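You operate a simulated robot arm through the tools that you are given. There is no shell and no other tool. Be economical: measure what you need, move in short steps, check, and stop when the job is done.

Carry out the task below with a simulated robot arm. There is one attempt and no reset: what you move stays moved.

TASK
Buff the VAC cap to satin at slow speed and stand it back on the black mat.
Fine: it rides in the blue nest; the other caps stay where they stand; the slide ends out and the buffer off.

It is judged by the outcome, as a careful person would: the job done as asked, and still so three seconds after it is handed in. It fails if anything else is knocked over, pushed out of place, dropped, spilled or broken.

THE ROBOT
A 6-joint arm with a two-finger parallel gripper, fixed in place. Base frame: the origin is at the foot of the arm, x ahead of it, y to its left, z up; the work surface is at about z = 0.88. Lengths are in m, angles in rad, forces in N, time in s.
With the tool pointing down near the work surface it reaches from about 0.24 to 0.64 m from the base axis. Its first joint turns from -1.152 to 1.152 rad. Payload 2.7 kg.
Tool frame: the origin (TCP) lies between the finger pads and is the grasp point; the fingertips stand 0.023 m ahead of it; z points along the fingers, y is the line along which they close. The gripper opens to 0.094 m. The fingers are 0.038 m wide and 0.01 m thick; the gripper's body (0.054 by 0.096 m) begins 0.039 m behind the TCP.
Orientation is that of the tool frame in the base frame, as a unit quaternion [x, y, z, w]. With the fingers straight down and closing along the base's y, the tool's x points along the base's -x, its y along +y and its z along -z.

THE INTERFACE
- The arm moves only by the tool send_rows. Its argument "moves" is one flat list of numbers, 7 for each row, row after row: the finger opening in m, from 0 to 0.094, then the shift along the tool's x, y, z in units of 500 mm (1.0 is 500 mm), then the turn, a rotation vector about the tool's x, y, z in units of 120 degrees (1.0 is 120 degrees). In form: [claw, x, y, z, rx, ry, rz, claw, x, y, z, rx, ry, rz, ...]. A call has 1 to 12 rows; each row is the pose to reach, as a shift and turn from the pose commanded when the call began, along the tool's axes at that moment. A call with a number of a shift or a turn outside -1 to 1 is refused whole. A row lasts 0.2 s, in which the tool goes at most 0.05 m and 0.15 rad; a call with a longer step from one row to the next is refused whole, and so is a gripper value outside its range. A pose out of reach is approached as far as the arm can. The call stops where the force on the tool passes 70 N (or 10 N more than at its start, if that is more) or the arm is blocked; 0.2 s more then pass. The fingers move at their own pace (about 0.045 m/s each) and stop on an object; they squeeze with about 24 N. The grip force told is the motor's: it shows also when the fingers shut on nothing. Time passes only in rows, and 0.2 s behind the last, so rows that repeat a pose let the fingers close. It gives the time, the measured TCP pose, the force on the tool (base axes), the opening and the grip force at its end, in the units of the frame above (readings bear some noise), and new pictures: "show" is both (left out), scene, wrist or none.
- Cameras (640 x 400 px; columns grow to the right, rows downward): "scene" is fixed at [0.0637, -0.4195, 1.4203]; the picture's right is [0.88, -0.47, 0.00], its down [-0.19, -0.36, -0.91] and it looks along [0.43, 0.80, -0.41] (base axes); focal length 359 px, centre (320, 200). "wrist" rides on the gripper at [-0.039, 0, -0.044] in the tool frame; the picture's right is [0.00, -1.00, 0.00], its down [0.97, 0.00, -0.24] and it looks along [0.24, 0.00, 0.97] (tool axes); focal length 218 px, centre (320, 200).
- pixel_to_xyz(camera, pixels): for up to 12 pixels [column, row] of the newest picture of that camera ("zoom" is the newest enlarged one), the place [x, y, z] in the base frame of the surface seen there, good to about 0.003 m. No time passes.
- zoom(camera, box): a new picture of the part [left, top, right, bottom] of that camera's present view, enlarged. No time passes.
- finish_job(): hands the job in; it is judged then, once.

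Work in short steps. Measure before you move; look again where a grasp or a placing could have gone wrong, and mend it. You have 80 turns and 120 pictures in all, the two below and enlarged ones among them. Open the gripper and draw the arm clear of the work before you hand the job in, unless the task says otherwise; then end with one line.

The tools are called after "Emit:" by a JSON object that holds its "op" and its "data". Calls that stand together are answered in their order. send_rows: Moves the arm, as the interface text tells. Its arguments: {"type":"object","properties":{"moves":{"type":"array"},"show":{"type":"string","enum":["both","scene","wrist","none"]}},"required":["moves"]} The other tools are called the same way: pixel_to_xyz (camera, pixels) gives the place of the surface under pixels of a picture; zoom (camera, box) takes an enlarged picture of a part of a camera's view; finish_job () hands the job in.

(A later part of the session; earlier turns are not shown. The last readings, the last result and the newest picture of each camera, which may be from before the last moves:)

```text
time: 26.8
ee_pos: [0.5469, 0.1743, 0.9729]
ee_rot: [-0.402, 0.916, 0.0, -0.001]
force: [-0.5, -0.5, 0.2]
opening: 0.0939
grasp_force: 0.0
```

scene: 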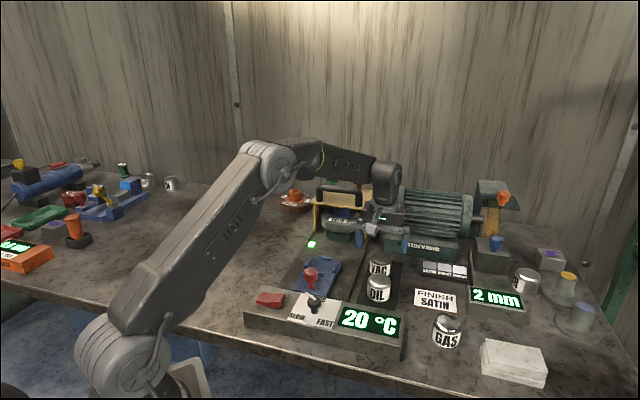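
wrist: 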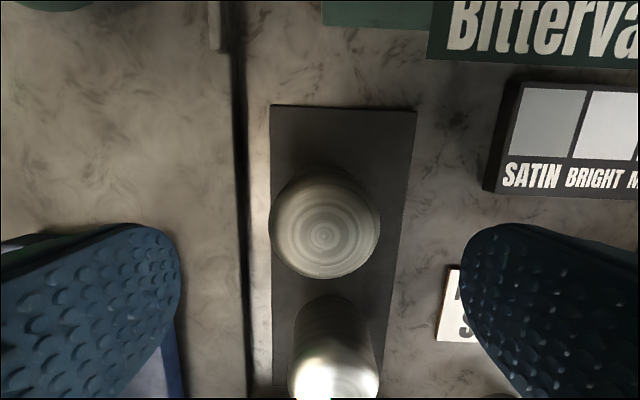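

Small centring (cap's rings centred at (324,236)); descend the rest and close.

Emit:
{"op": "send_rows", "data": {"moves": [0.094, -0.005, -0.003, 0.04, 0, 0, 0, 0.094, -0.005, -0.003, 0.08, 0, 0, 0, 0.094, -0.005, -0.003, 0.105, 0, 0, 0, 0.094, -0.005, -0.003, 0.105, 0, 0, 0, 0.0, -0.005, -0.003, 0.105, 0, 0, 0, 0.0, -0.005, -0.003, 0.105, 0, 0, 0, 0.0, -0.005, -0.003, 0.105, 0, 0, 0, 0.0, -0.005, -0.003, 0.105, 0, 0, 0], "show": "both"}}

```text
time: 28.6
ee_pos: [0.5487, 0.1741, 0.9209]
ee_rot: [-0.403, 0.915, 0.0, -0.001]
force: [0.8, -0.8, 0.3]
opening: 0.0511
grasp_force: 24.2
```

scene: 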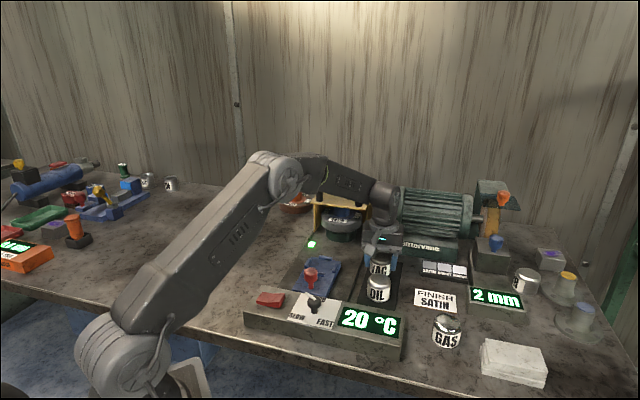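
wrist: 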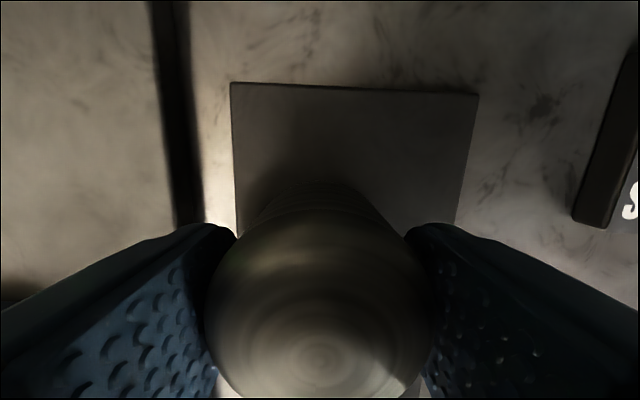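

Cap held (51.1 mm, 24 N). Lift and carry over the blue nest (≈0.408, 0.2245).

Emit:
{"op": "send_rows", "data": {"moves": [0.0, 0, 0, -0.08, 0, 0, 0, 0.0, 0, 0, -0.16, 0, 0, 0, 0.0, 0.02, 0, -0.22, 0, 0, 0, 0.0, 0.06, 0.07, -0.22, 0, 0, 0, 0.0, 0.1, 0.14, -0.22, 0, 0, 0, 0.0, 0.1156, 0.21, -0.22, 0, 0, 0, 0.0, 0.1156, 0.2757, -0.22, 0, 0, 0, 0.0, 0.1156, 0.2757, -0.22, 0, 0, 0], "show": "both"}}

```text
time: 30.4
ee_pos: [0.4086, 0.2228, 1.0303]
ee_rot: [-0.404, 0.915, 0.0, 0.0]
force: [-0.2, -0.3, -1.7]
opening: 0.0512
grasp_force: 23.6
```

scene: 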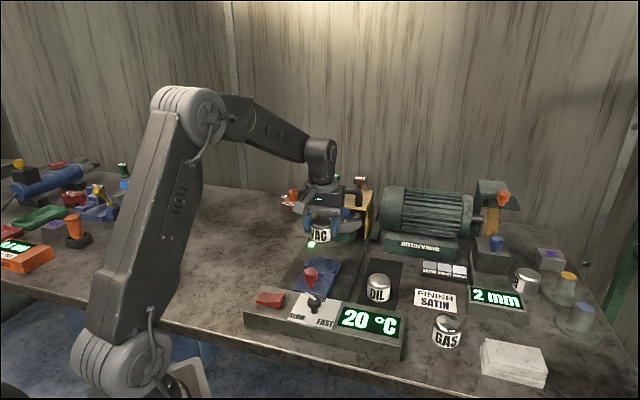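
wrist: 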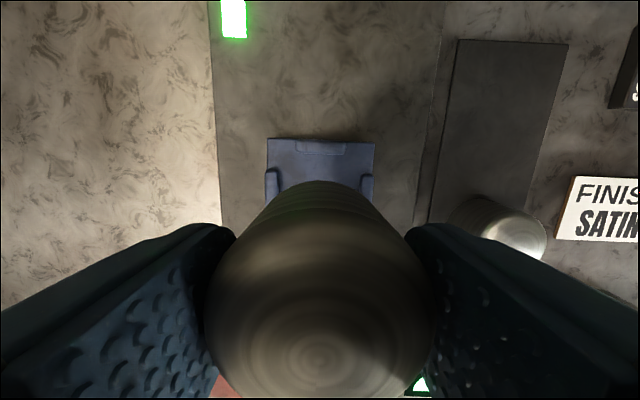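

Emit:
{"op": "pixel_to_xyz", "data": {"camera": "wrist", "pixels": [[321, 148], [321, 143], [272, 183], [367, 187], [268, 140], [375, 145], [272, 172], [367, 177], [298, 148], [344, 148]]}}

Emit:
{"op": "zoom", "data": {"camera": "wrist", "box": [240, 110, 400, 210]}}

Emit:
{"op": "zoom", "data": {"camera": "scene", "box": [270, 200, 370, 300]}}

```text
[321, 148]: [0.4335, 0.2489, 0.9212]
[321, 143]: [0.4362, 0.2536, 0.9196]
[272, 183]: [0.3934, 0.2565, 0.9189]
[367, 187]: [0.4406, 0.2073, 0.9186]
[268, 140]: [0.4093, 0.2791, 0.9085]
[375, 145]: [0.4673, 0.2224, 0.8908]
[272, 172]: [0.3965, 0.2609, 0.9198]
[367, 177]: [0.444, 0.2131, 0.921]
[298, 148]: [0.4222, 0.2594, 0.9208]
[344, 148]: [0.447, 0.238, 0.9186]
```

```text
4.00 times, centred on (320, 160) of wrist
```

zoom: 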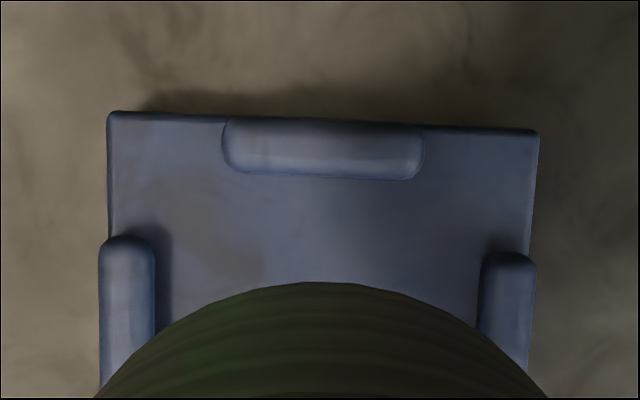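

```text
4.00 times, centred on (320, 250) of scene
```

zoom: 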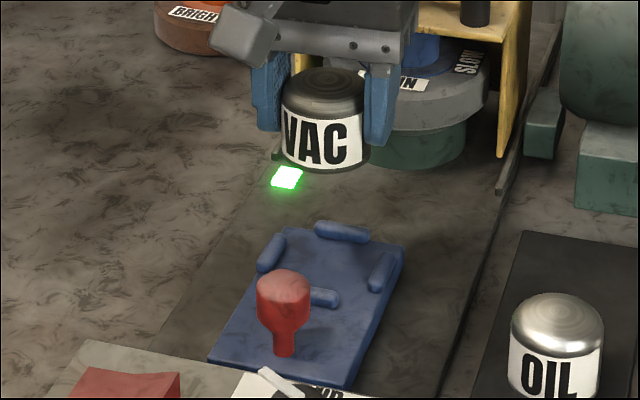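

Emit:
{"op": "zoom", "data": {"camera": "wrist", "box": [200, 260, 440, 400]}}

Emit:
{"op": "pixel_to_xyz", "data": {"camera": "wrist", "pixels": [[320, 350], [320, 362], [320, 375], [320, 300], [320, 240], [320, 220]]}}

Emit:
{"op": "pixel_to_xyz", "data": {"camera": "scene", "pixels": [[324, 271], [337, 258], [365, 268], [355, 258], [350, 274], [338, 275], [311, 285], [310, 272], [330, 220], [320, 240]]}}

```text
2.67 times, centred on (320, 330) of wrist
```

zoom: 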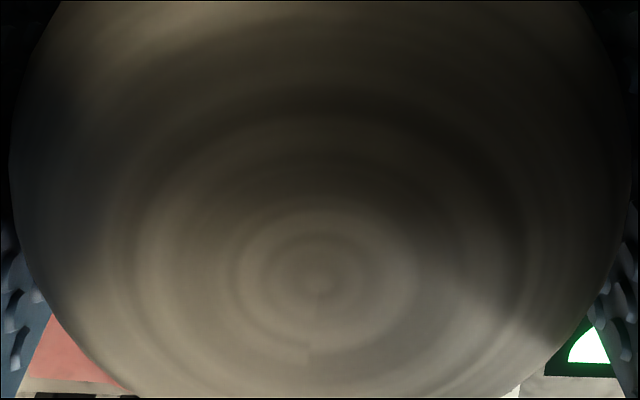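

```text
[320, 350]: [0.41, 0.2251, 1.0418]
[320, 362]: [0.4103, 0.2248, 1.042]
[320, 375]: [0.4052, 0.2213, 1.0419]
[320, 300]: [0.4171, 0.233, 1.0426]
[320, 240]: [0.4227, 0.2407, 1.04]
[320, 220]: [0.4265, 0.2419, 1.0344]
```

```text
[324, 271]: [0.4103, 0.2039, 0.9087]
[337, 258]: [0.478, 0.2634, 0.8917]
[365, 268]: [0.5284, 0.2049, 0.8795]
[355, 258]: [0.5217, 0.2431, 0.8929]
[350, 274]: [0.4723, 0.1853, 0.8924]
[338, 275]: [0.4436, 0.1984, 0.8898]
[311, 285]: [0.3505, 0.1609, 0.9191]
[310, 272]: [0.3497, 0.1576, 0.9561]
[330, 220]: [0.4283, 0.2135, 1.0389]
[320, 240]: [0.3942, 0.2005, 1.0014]
```

By the wrist geometry the nest centre is ~5.5 mm further in and 1 mm left of the cap. Correct and descend to just above the bars.

Emit:
{"op": "send_rows", "data": {"moves": [0.0, -0.011, 0.0018, 0.04, 0, 0, 0, 0.0, -0.011, 0.0018, 0.09, 0, 0, 0, 0.0, -0.011, 0.0018, 0.13, 0, 0, 0, 0.0, -0.011, 0.0018, 0.13, 0, 0, 0], "show": "both"}}

Emit:
{"op": "zoom", "data": {"camera": "scene", "box": [280, 220, 370, 300]}}

Emit:
{"op": "zoom", "data": {"camera": "wrist", "box": [220, 60, 420, 240]}}

```text
time: 31.4
ee_pos: [0.4123, 0.2293, 0.9659]
ee_rot: [-0.402, 0.916, 0.0, -0.001]
force: [-0.8, 0.0, -1.9]
opening: 0.0516
grasp_force: 23.8
```

scene: 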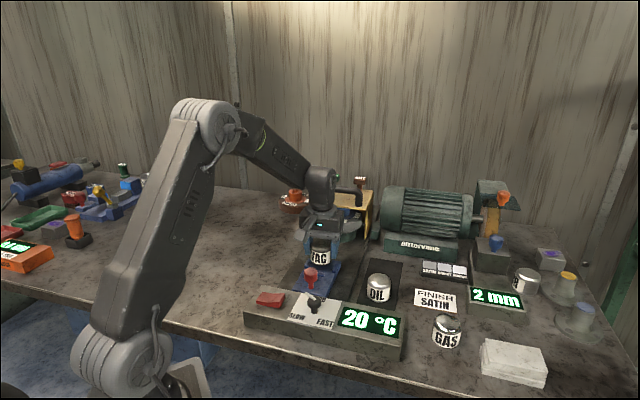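
wrist: 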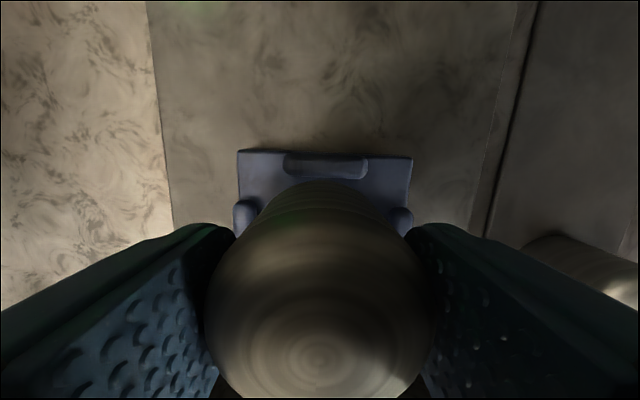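

```text
5.00 times, centred on (325, 260) of scene
```

zoom: 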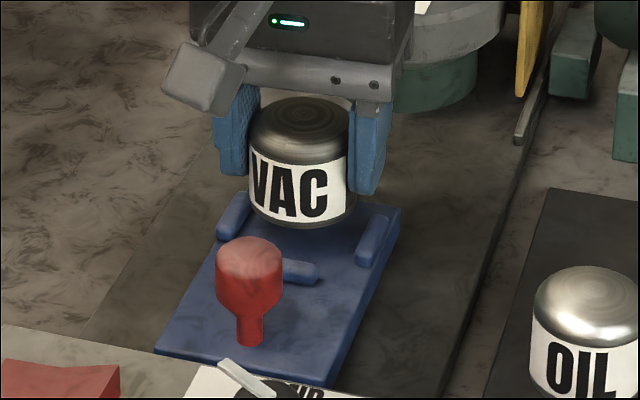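

```text
2.22 times, centred on (320, 150) of wrist
```

zoom: 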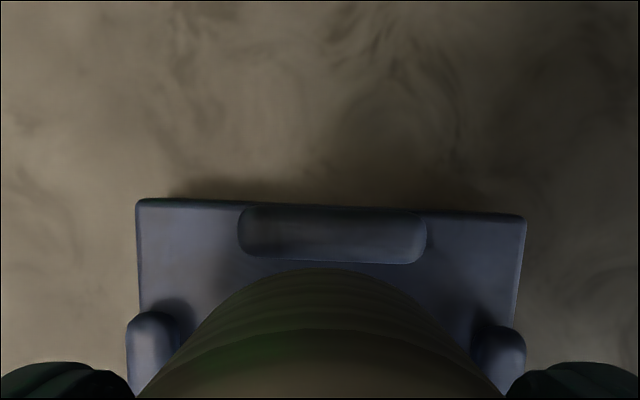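

Close to centred (front bar at (325.5,166)); shift −0.7 mm in y and lower into the nest.

Emit:
{"op": "send_rows", "data": {"moves": [0.0, 0.001, -0.0014, 0.01, 0, 0, 0, 0.0, 0.001, -0.0014, 0.02, 0, 0, 0, 0.0, 0.001, -0.0014, 0.028, 0, 0, 0, 0.0, 0.001, -0.0014, 0.034, 0, 0, 0, 0.0, 0.001, -0.0014, 0.034, 0, 0, 0], "show": "wrist"}}

Emit:
{"op": "zoom", "data": {"camera": "scene", "box": [280, 220, 370, 300]}}

```text
time: 32.6
ee_pos: [0.4113, 0.2274, 0.9476]
ee_rot: [-0.403, 0.915, 0.0, 0.0]
force: [-0.3, 0.0, -2.5]
opening: 0.0512
grasp_force: 23.9
```

wrist: 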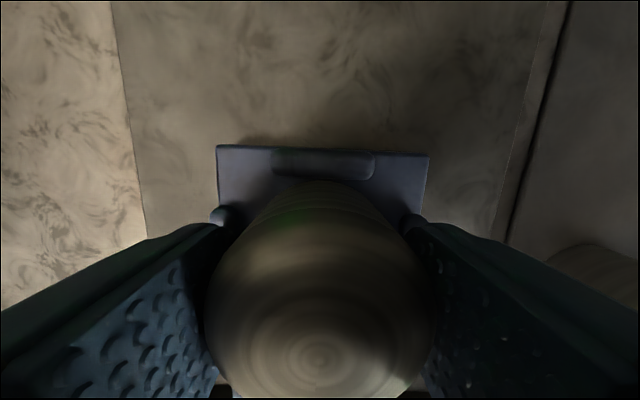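

```text
5.00 times, centred on (325, 260) of scene
```

zoom: 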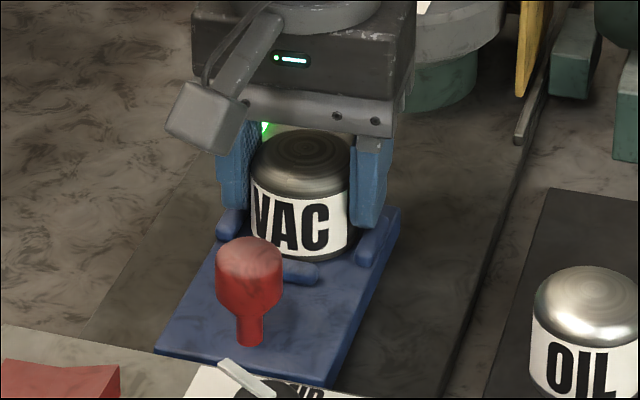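

No contact yet; lower 2 mm more.

Emit:
{"op": "send_rows", "data": {"moves": [0.0, 0, 0, 0.002, 0, 0, 0, 0.0, 0, 0, 0.004, 0, 0, 0, 0.0, 0, 0, 0.004, 0, 0, 0], "show": "none"}}

```text
time: 33.4
ee_pos: [0.4111, 0.227, 0.9461]
ee_rot: [-0.404, 0.915, 0.0, -0.001]
force: [-0.1, -1.1, 2.3]
opening: 0.0512
grasp_force: 23.9
```

Contact (+2.3 N). Release and lift away.

Emit:
{"op": "send_rows", "data": {"moves": [0.07, 0, 0, 0, 0, 0, 0, 0.07, 0, 0, 0, 0, 0, 0, 0.07, 0, 0, -0.05, 0, 0, 0, 0.07, 0, 0, -0.13, 0, 0, 0, 0.07, 0.05, 0, -0.18, 0, 0, 0, 0.07, 0.1, 0, -0.2, 0, 0, 0, 0.07, 0.1, 0, -0.2, 0, 0, 0], "show": "both"}}

Emit:
{"op": "zoom", "data": {"camera": "wrist", "box": [200, 100, 440, 300]}}

Emit:
{"op": "zoom", "data": {"camera": "scene", "box": [270, 200, 400, 310]}}

```text
time: 35.0
ee_pos: [0.3776, 0.1899, 1.0441]
ee_rot: [-0.403, 0.915, -0.001, 0.0]
force: [0.1, 0.4, -0.1]
opening: 0.07
grasp_force: 0.0
```

scene: 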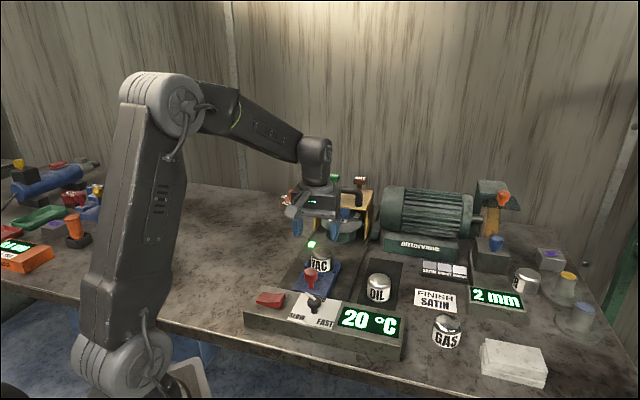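
wrist: 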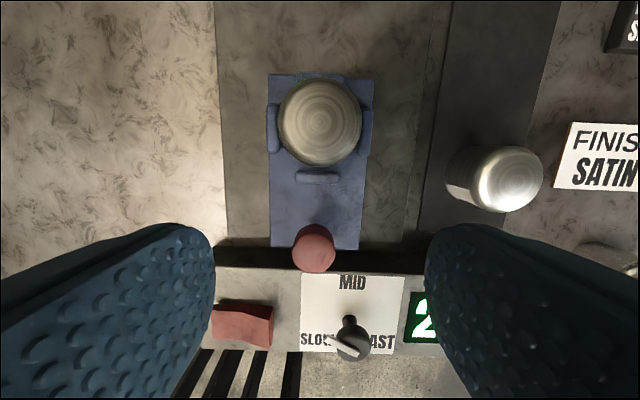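

```text
2.00 times, centred on (320, 200) of wrist
```

zoom: 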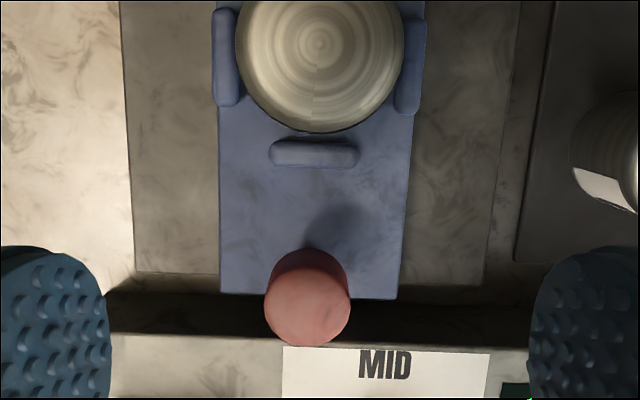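

```text
3.64 times, centred on (335, 255) of scene
```

zoom: 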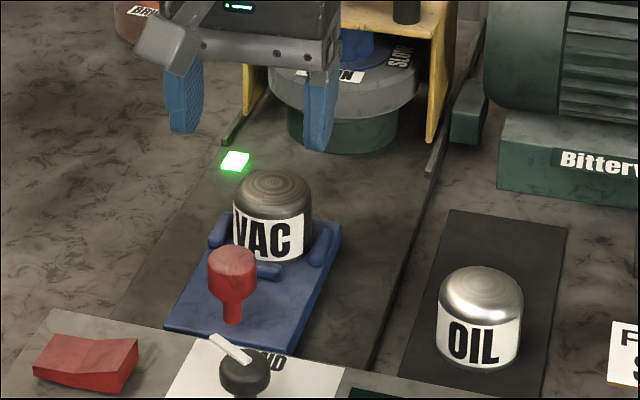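

The cap sits flat between the bars and the knob pointer is toward SLOW. Next I close the fingers and go above the raised (right-hand) end of the red rocker.

Emit:
{"op": "send_rows", "data": {"moves": [0.0, 0.07, 0.02, 0, 0, 0, 0, 0.0, 0.14, 0.04, 0, 0, 0, 0, 0.0, 0.2, 0.07, 0.02, 0, 0, 0, 0.0, 0.227, 0.087, 0.06, 0, 0, 0, 0.0, 0.227, 0.087, 0.088, 0, 0, 0, 0.0, 0.227, 0.087, 0.088, 0, 0, 0], "show": "both"}}

Emit:
{"op": "zoom", "data": {"camera": "scene", "box": [240, 220, 350, 320]}}

```text
time: 36.4
ee_pos: [0.2687, 0.1381, 1.0023]
ee_rot: [-0.403, 0.915, 0.0, -0.001]
force: [-0.2, 0.1, 0.5]
opening: 0.0
grasp_force: 23.9
```

scene: 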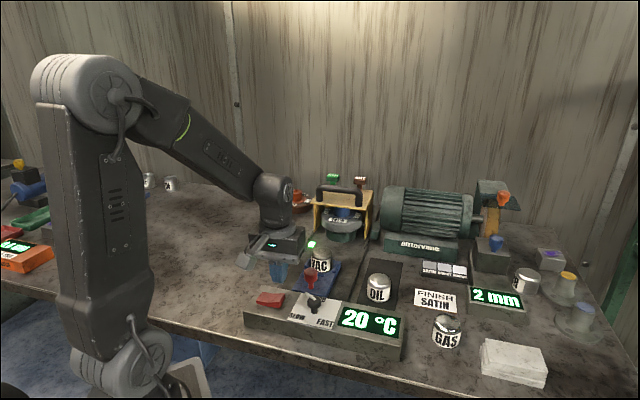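
wrist: 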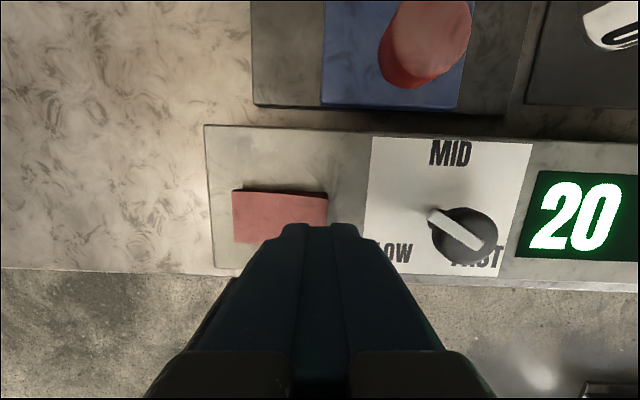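

```text
4.00 times, centred on (295, 270) of scene
```

zoom: 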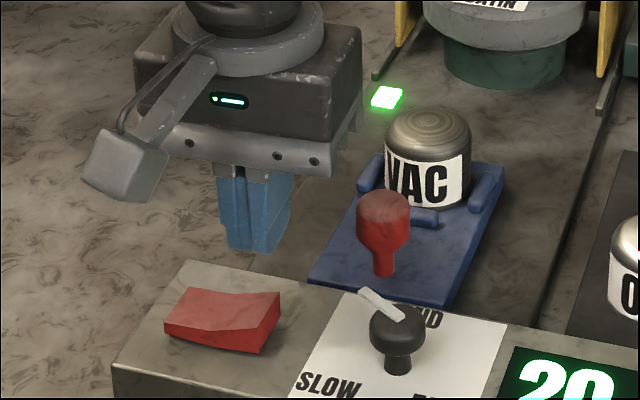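

Fingertips are over the rocker's right end (rocker spans columns 232–328). Press down.

Emit:
{"op": "send_rows", "data": {"moves": [0.0, 0, 0, 0.05, 0, 0, 0, 0.0, 0, 0, 0.08, 0, 0, 0, 0.0, 0, 0, 0.095, 0, 0, 0, 0.0, 0, 0, 0.105, 0, 0, 0, 0.0, 0, 0, 0.105, 0, 0, 0], "show": "both"}}

Emit:
{"op": "zoom", "data": {"camera": "scene", "box": [240, 180, 390, 330]}}

```text
time: 37.4
ee_pos: [0.2704, 0.1382, 0.9549]
ee_rot: [-0.403, 0.915, 0.0, 0.001]
force: [-9.8, -6.5, 22.0]
opening: 0.0001
grasp_force: 23.8
stopped in row 4: the force on the tool passed its limit (the readings are from after the stop); the commanded pose is now the measured one
```

scene: 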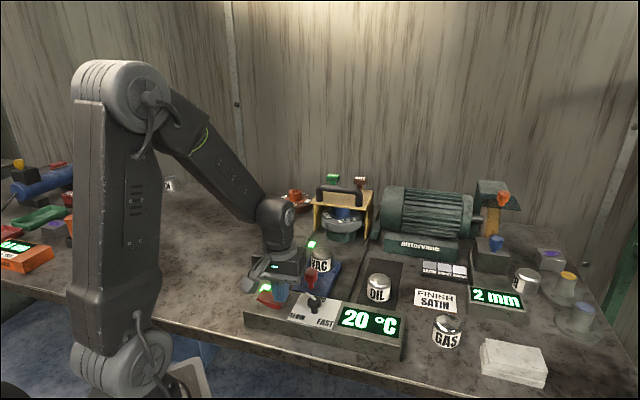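
wrist: 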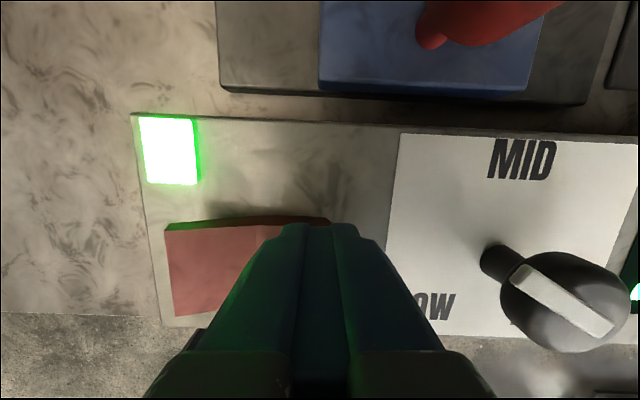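

```text
2.67 times, centred on (315, 255) of scene
```

zoom: 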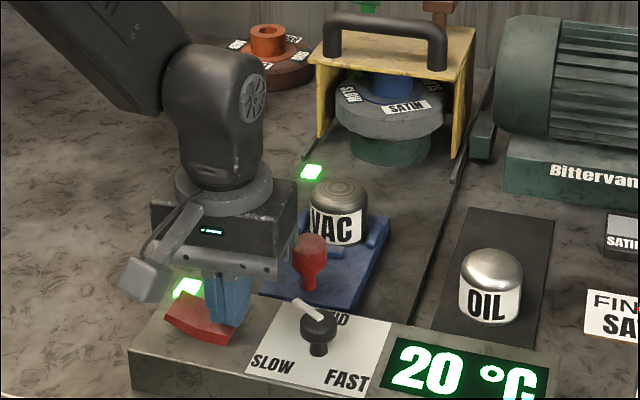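

The buffer runs (panel lamp lit, mop turning). Raise and go above the red slide handle.

Emit:
{"op": "send_rows", "data": {"moves": [0.0, 0, 0, -0.07, 0, 0, 0, 0.03, 0, 0, -0.15, 0, 0, 0, 0.05, -0.08, -0.045, -0.15, 0, 0, 0, 0.05, -0.152, -0.0886, -0.15, 0, 0, 0, 0.05, -0.152, -0.0886, -0.15, 0, 0, 0], "show": "both"}}

Emit:
{"op": "pixel_to_xyz", "data": {"camera": "wrist", "pixels": [[320, 205], [320, 195], [320, 215], [310, 205], [330, 205]]}}

```text
time: 38.6
ee_pos: [0.3562, 0.1638, 1.0316]
ee_rot: [-0.402, 0.915, 0.0, 0.001]
force: [0.3, 0.5, -0.2]
opening: 0.0499
grasp_force: 0.0
```

scene: 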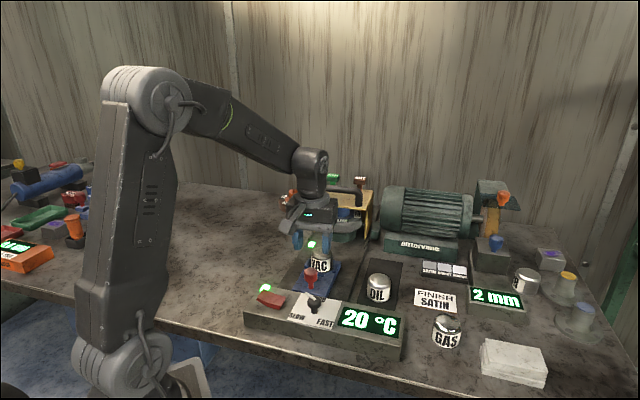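
wrist: 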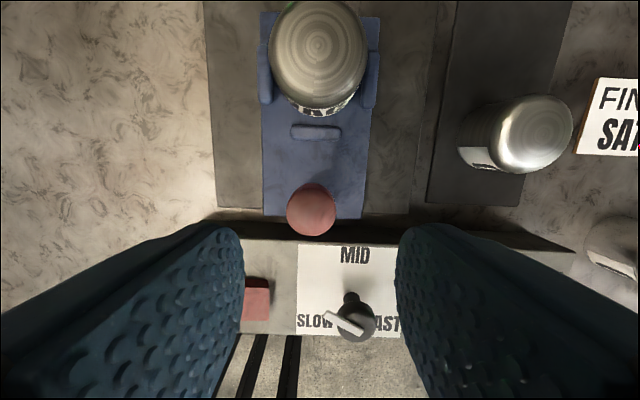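

```text
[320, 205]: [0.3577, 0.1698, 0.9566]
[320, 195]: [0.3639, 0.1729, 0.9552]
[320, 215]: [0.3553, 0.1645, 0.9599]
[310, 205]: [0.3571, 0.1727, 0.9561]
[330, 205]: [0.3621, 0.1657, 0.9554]
```

Handle top at (311,212): shift 5 mm left, 3 mm in, descend and grip.

Emit:
{"op": "send_rows", "data": {"moves": [0.05, -0.0057, 0.0102, 0.05, 0, 0, 0, 0.05, -0.0057, 0.0102, 0.11, 0, 0, 0, 0.05, -0.0057, 0.0102, 0.157, 0, 0, 0, 0.05, -0.0057, 0.0102, 0.157, 0, 0, 0, 0.02, -0.0057, 0.0102, 0.157, 0, 0, 0, 0.02, -0.0057, 0.0102, 0.157, 0, 0, 0, 0.02, -0.0057, 0.0102, 0.157, 0, 0, 0], "show": "both"}}

```text
time: 40.2
ee_pos: [0.3533, 0.1692, 0.9533]
ee_rot: [-0.403, 0.915, -0.001, 0.001]
force: [0.2, 0.0, -4.7]
opening: 0.0292
grasp_force: 44.8
```

scene: 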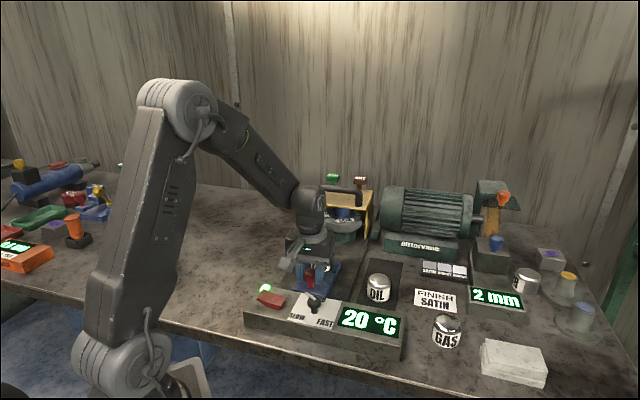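
wrist: 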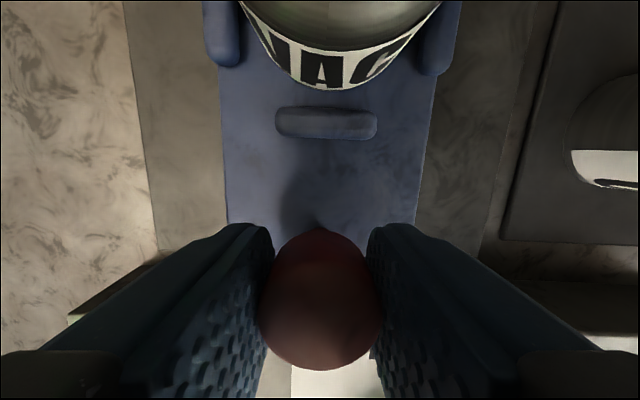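

Handle gripped. Push the slide in 80 mm along the 45° track.

Emit:
{"op": "send_rows", "data": {"moves": [0.02, -0.04, -0.0018, 0, 0, 0, 0, 0.02, -0.08, -0.0035, 0, 0, 0, 0, 0.02, -0.12, -0.0053, 0, 0, 0, 0, 0.02, -0.16, -0.007, 0, 0, 0, 0], "show": "both"}}

Emit:
{"op": "zoom", "data": {"camera": "scene", "box": [270, 180, 400, 310]}}

```text
time: 41.2
ee_pos: [0.409, 0.2263, 0.9525]
ee_rot: [-0.403, 0.915, 0.0, 0.001]
force: [-0.9, -0.4, -3.7]
opening: 0.0294
grasp_force: 45.2
```

scene: 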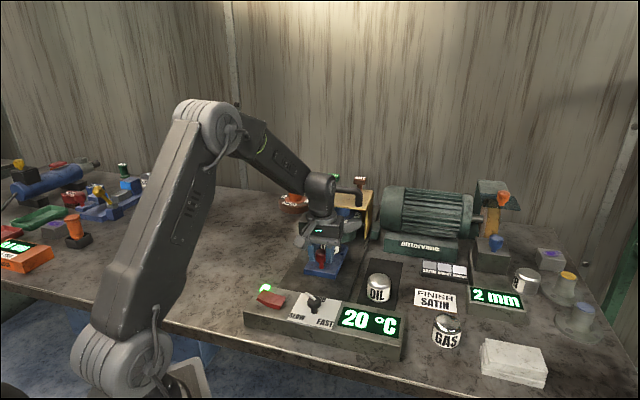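
wrist: 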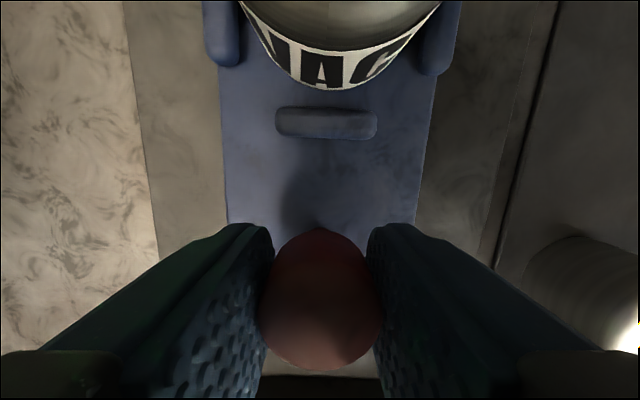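

```text
3.08 times, centred on (335, 245) of scene
```

zoom: 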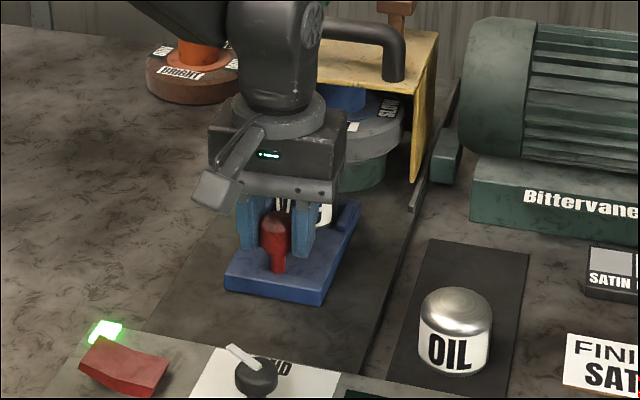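

Sliding freely. Push further 20 mm, then 10 mm gently.

Emit:
{"op": "send_rows", "data": {"moves": [0.02, -0.02, -0.0009, 0, 0, 0, 0, 0.02, -0.04, -0.0018, 0, 0, 0, 0, 0.02, -0.05, -0.0022, 0, 0, 0, 0, 0.02, -0.06, -0.0026, 0, 0, 0, 0], "show": "both"}}

Emit:
{"op": "zoom", "data": {"camera": "scene", "box": [270, 180, 400, 310]}}

```text
time: 42.2
ee_pos: [0.4312, 0.2472, 0.9519]
ee_rot: [-0.402, 0.915, -0.001, 0.003]
force: [1.4, -3.6, -2.9]
opening: 0.0291
grasp_force: 44.8
```

scene: 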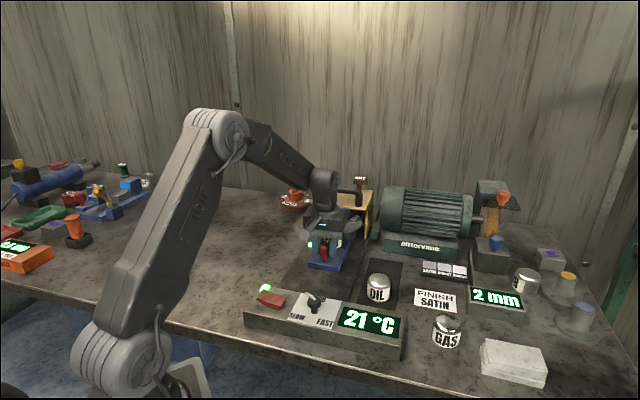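
wrist: 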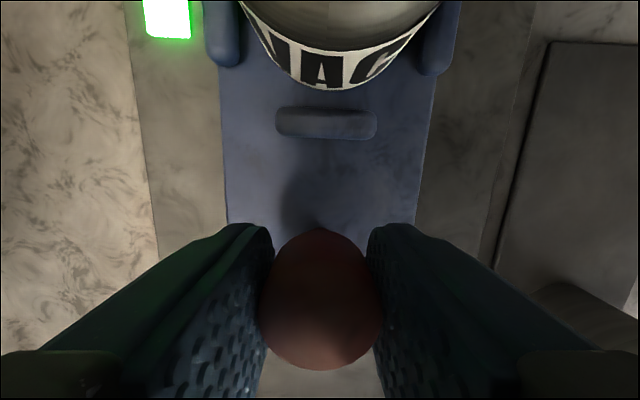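

```text
3.08 times, centred on (335, 245) of scene
```

zoom: 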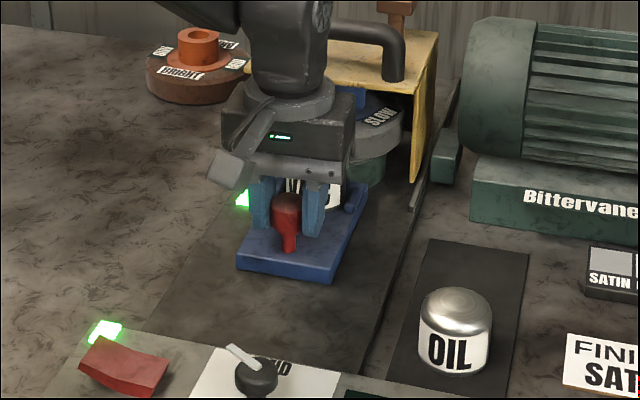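

Temperature reads 21 °C: buffing has begun. Hold here for two seconds and look.

Emit:
{"op": "send_rows", "data": {"moves": [0.02, 0, 0, 0, 0, 0, 0, 0.02, 0, 0, 0, 0, 0, 0, 0.02, 0, 0, 0, 0, 0, 0, 0.02, 0, 0, 0, 0, 0, 0, 0.02, 0, 0, 0, 0, 0, 0, 0.02, 0, 0, 0, 0, 0, 0, 0.02, 0, 0, 0, 0, 0, 0, 0.02, 0, 0, 0, 0, 0, 0], "show": "both"}}

Emit:
{"op": "zoom", "data": {"camera": "wrist", "box": [220, 0, 460, 120]}}

```text
time: 44.0
ee_pos: [0.4303, 0.2466, 0.9518]
ee_rot: [-0.403, 0.915, 0.0, 0.002]
force: [6.9, -6.9, -2.8]
opening: 0.0291
grasp_force: 44.7
```

scene: 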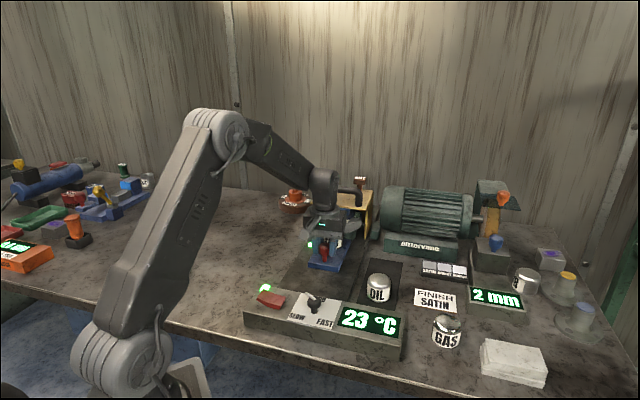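
wrist: 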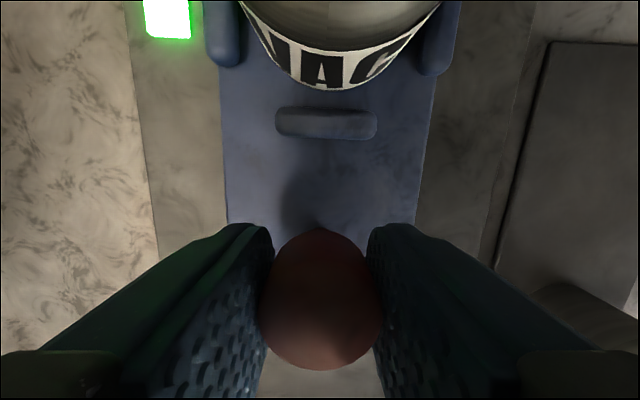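

```text
2.67 times, centred on (340, 60) of wrist
```

zoom: 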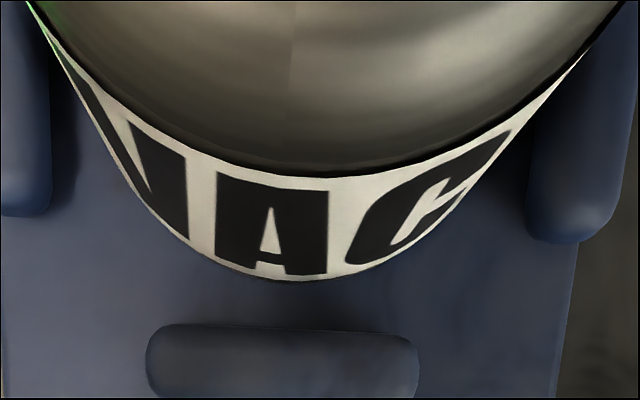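

Emit:
{"op": "send_rows", "data": {"moves": [0.02, -0.004, -0.0002, 0, 0, 0, 0, 0.02, -0.008, -0.0004, 0, 0, 0, 0, 0.02, -0.008, -0.0004, 0, 0, 0, 0, 0.02, -0.008, -0.0004, 0, 0, 0, 0], "show": "both"}}

```text
time: 45.0
ee_pos: [0.4326, 0.2481, 0.9526]
ee_rot: [-0.403, 0.915, -0.001, -0.001]
force: [-18.1, -25.5, 18.8]
opening: 0.0291
grasp_force: 44.7
```

scene: 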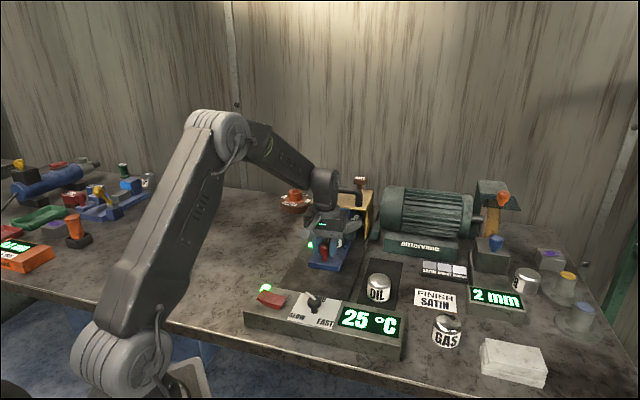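
wrist: 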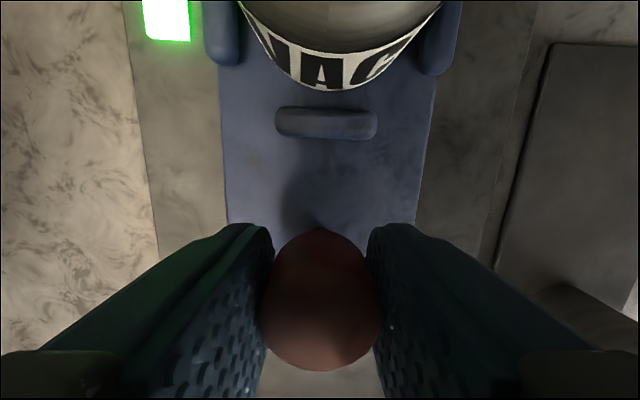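

That is the end stop (31 N). Ease back 1.5 mm and hold two more seconds.

Emit:
{"op": "send_rows", "data": {"moves": [0.02, 0.003, 0, 0, 0, 0, 0, 0.02, 0.003, 0, 0, 0, 0, 0, 0.02, 0.003, 0, 0, 0, 0, 0, 0.02, 0.003, 0, 0, 0, 0, 0, 0.02, 0.003, 0, 0, 0, 0, 0, 0.02, 0.003, 0, 0, 0, 0, 0, 0.02, 0.003, 0, 0, 0, 0, 0, 0.02, 0.003, 0, 0, 0, 0, 0], "show": "both"}}

Emit:
{"op": "zoom", "data": {"camera": "wrist", "box": [220, 0, 460, 120]}}

Emit:
{"op": "zoom", "data": {"camera": "scene", "box": [400, 250, 480, 330]}}

```text
time: 46.8
ee_pos: [0.4322, 0.2482, 0.953]
ee_rot: [-0.403, 0.915, -0.001, 0.0]
force: [-8.5, -18.5, 17.1]
opening: 0.0294
grasp_force: 44.7
```

scene: 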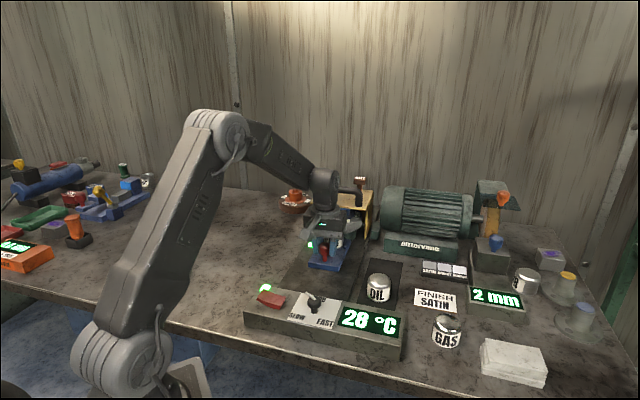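
wrist: 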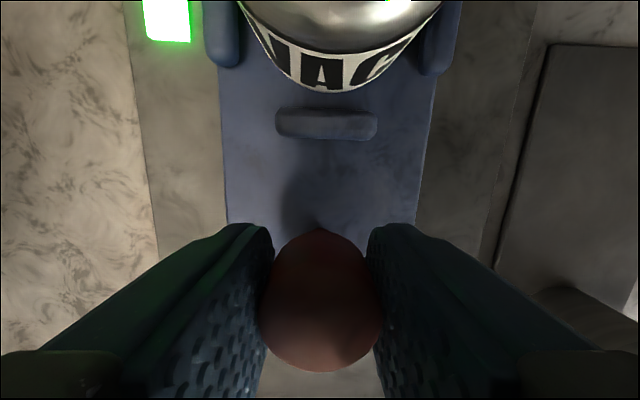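

```text
2.67 times, centred on (340, 60) of wrist
```

zoom: 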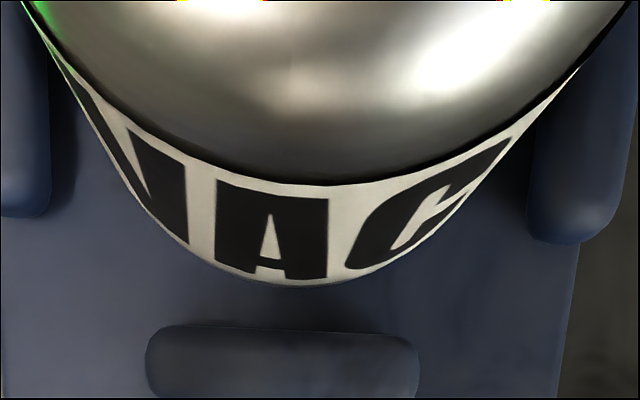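

```text
5.00 times, centred on (440, 290) of scene
```

zoom: 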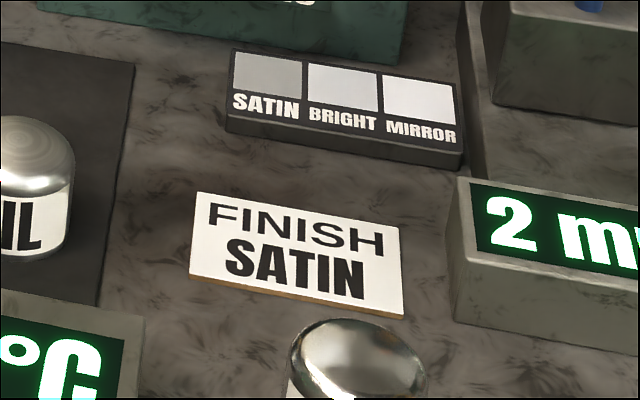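

The cap's surface changed visibly, from turned rings to an even sheen. Pull the slide back out now.

Emit:
{"op": "send_rows", "data": {"moves": [0.02, 0.045, 0.002, 0, 0, 0, 0, 0.02, 0.09, 0.004, 0, 0, 0, 0, 0.02, 0.135, 0.006, 0, 0, 0, 0, 0.02, 0.18, 0.008, 0, 0, 0, 0, 0.02, 0.225, 0.0099, 0, 0, 0, 0, 0.02, 0.225, 0.0099, 0, 0, 0, 0], "show": "both"}}

Emit:
{"op": "zoom", "data": {"camera": "wrist", "box": [220, 0, 460, 120]}}

```text
time: 48.2
ee_pos: [0.3535, 0.1695, 0.9515]
ee_rot: [-0.403, 0.915, 0.0, 0.003]
force: [17.8, -17.6, 10.8]
opening: 0.0292
grasp_force: 44.4
```

scene: 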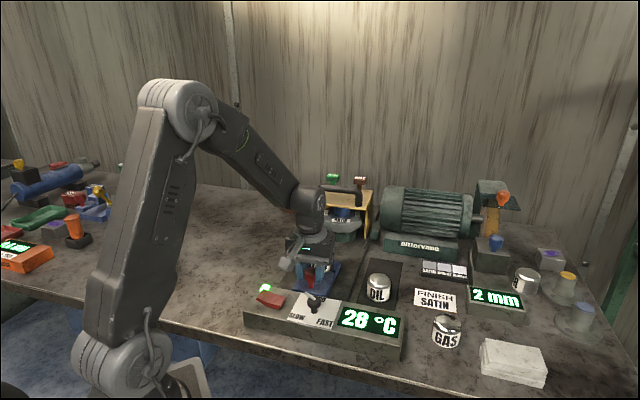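
wrist: 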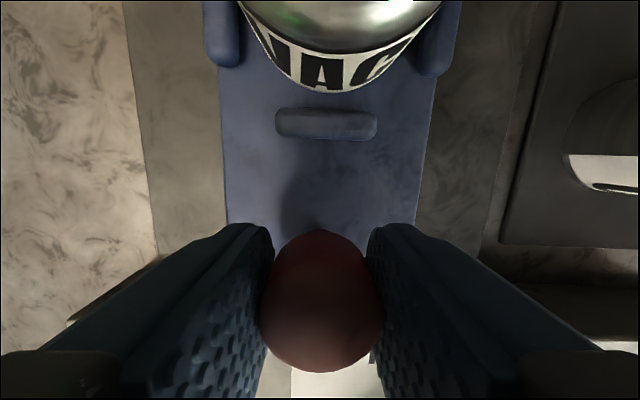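

```text
2.67 times, centred on (340, 60) of wrist
```

zoom: 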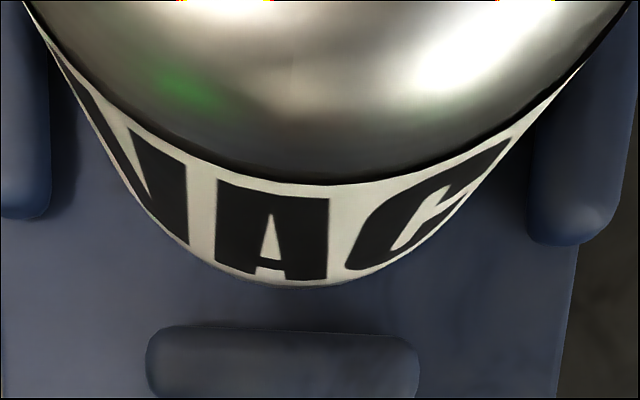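

Slide is back out. Release the handle and lift straight up.

Emit:
{"op": "send_rows", "data": {"moves": [0.05, 0, 0, 0, 0, 0, 0, 0.05, 0, 0, 0, 0, 0, 0, 0.05, 0, 0, -0.06, 0, 0, 0, 0.05, 0, 0, -0.12, 0, 0, 0, 0.05, 0, 0, -0.16, 0, 0, 0, 0.03, 0, 0, -0.16, 0, 0, 0], "show": "both"}}

Emit:
{"op": "zoom", "data": {"camera": "scene", "box": [270, 190, 400, 320]}}

Emit:
{"op": "zoom", "data": {"camera": "wrist", "box": [220, 0, 600, 260]}}

```text
time: 49.6
ee_pos: [0.3527, 0.1711, 1.0325]
ee_rot: [-0.404, 0.915, 0.0, 0.001]
force: [0.1, -0.2, -0.8]
opening: 0.0299
grasp_force: 0.0
```

scene: 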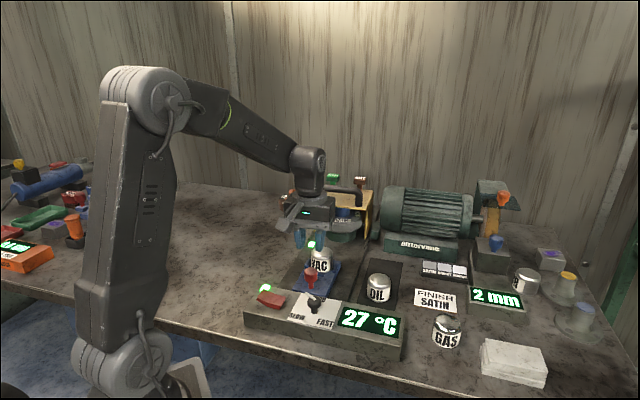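
wrist: 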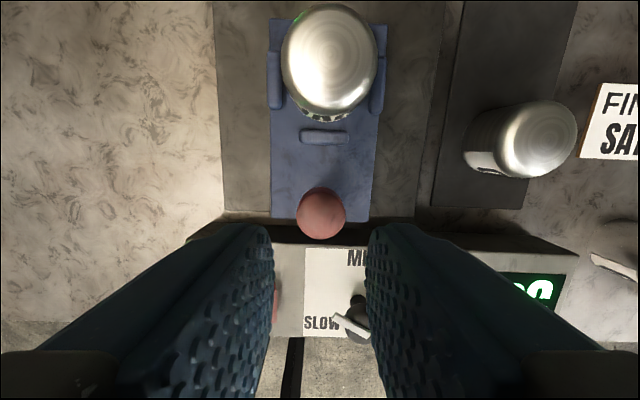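

```text
3.08 times, centred on (335, 255) of scene
```

zoom: 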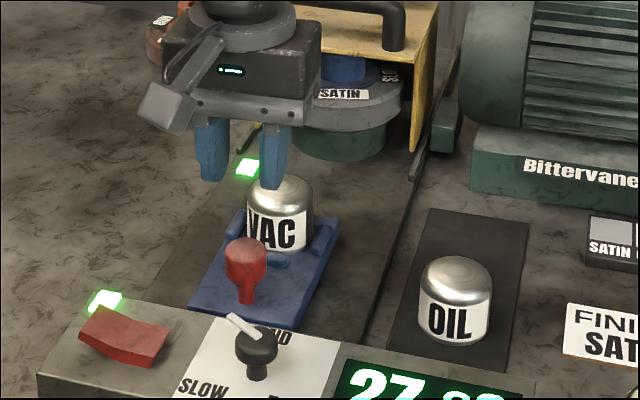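

```text
1.54 times, centred on (410, 130) of wrist
```

zoom: 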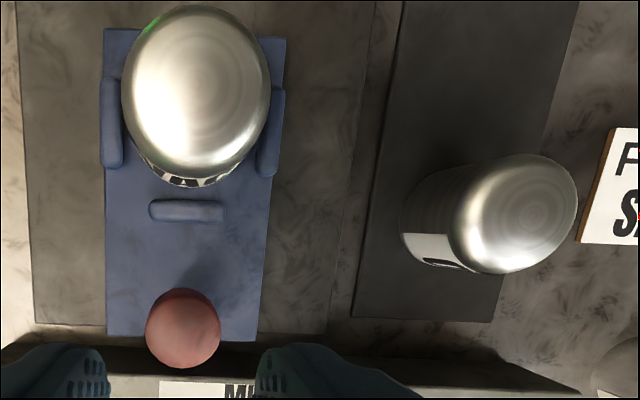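

VAC now has the same even sheen as OIL: satin. Now to the rocker's left end (≈0.243, 0.166) with closed fingers.

Emit:
{"op": "send_rows", "data": {"moves": [0.0, 0.05, 0.05, 0, 0, 0, 0, 0.0, 0.1, 0.1, 0, 0, 0, 0, 0.0, 0.156, 0.155, 0.02, 0, 0, 0, 0.0, 0.156, 0.155, 0.065, 0, 0, 0, 0.0, 0.156, 0.155, 0.065, 0, 0, 0], "show": "wrist"}}

```text
time: 50.8
ee_pos: [0.2433, 0.1627, 0.9999]
ee_rot: [-0.404, 0.915, 0.0, 0.002]
force: [0.3, -0.1, 0.0]
opening: 0.0001
grasp_force: 23.9
```

wrist: 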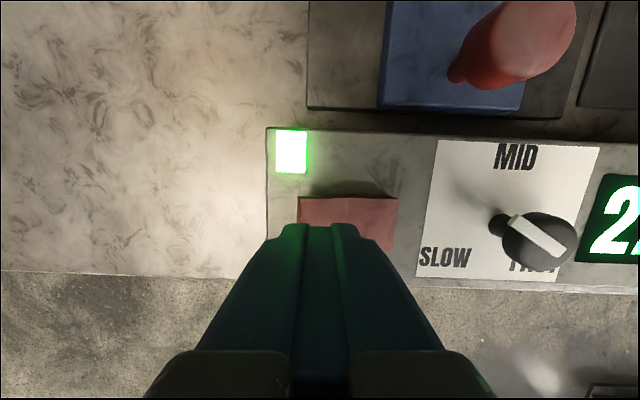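

Rocker's left edge is at column 297; shift 6 mm left and press.

Emit:
{"op": "send_rows", "data": {"moves": [0.0, 0, 0.012, 0.03, 0, 0, 0, 0.0, 0, 0.012, 0.07, 0, 0, 0, 0.0, 0, 0.012, 0.09, 0, 0, 0, 0.0, 0, 0.012, 0.1, 0, 0, 0, 0.0, 0, 0.012, 0.1, 0, 0, 0], "show": "both"}}

```text
time: 51.7
ee_pos: [0.2387, 0.1702, 0.9565]
ee_rot: [-0.403, 0.915, 0.0, 0.002]
force: [-11.2, -2.9, 22.3]
opening: 0.0
grasp_force: 23.8
stopped in row 4: the force on the tool passed its limit (the readings are from after the stop); the commanded pose is now the measured one
```

scene: 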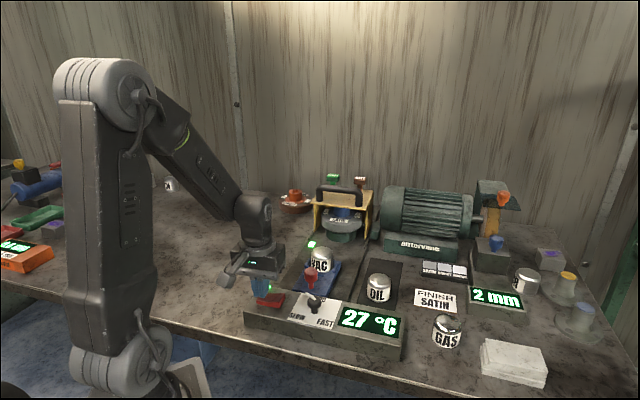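
wrist: 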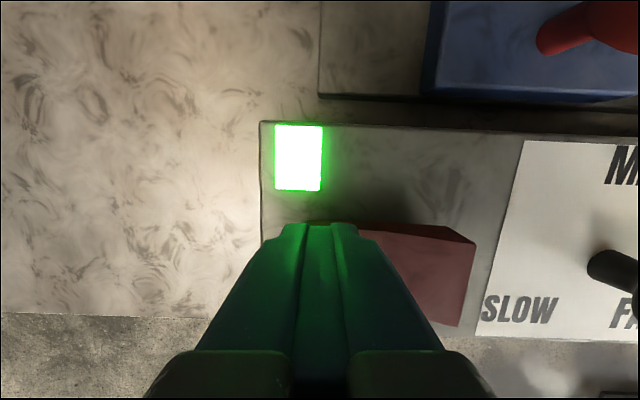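

The rocker seems tipped but the lamp still lights; lift and look.

Emit:
{"op": "send_rows", "data": {"moves": [0.0, 0, 0, -0.04, 0, 0, 0, 0.0, 0, 0, -0.1, 0, 0, 0, 0.0, 0, 0, -0.1, 0, 0, 0], "show": "wrist"}}

Emit:
{"op": "zoom", "data": {"camera": "scene", "box": [230, 170, 390, 330]}}

```text
time: 52.5
ee_pos: [0.2392, 0.1701, 1.0069]
ee_rot: [-0.404, 0.915, 0.001, 0.002]
force: [-0.2, 0.8, -0.6]
opening: 0.0001
grasp_force: 24.2
```

wrist: 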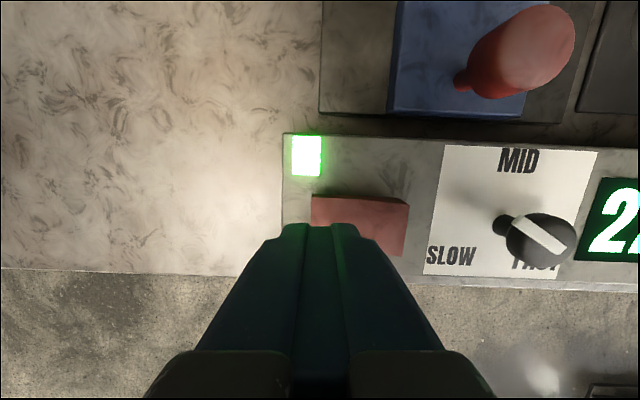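

```text
2.50 times, centred on (310, 250) of scene
```

zoom: 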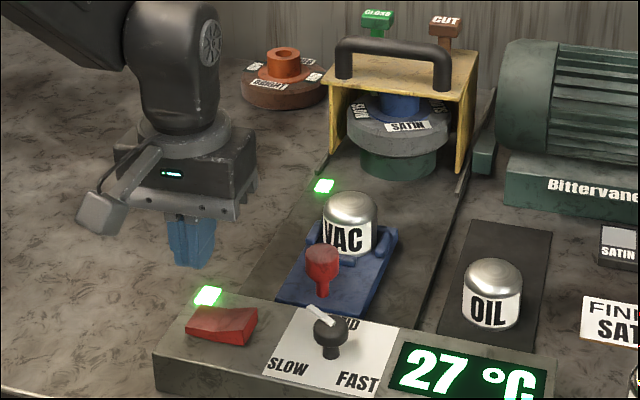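

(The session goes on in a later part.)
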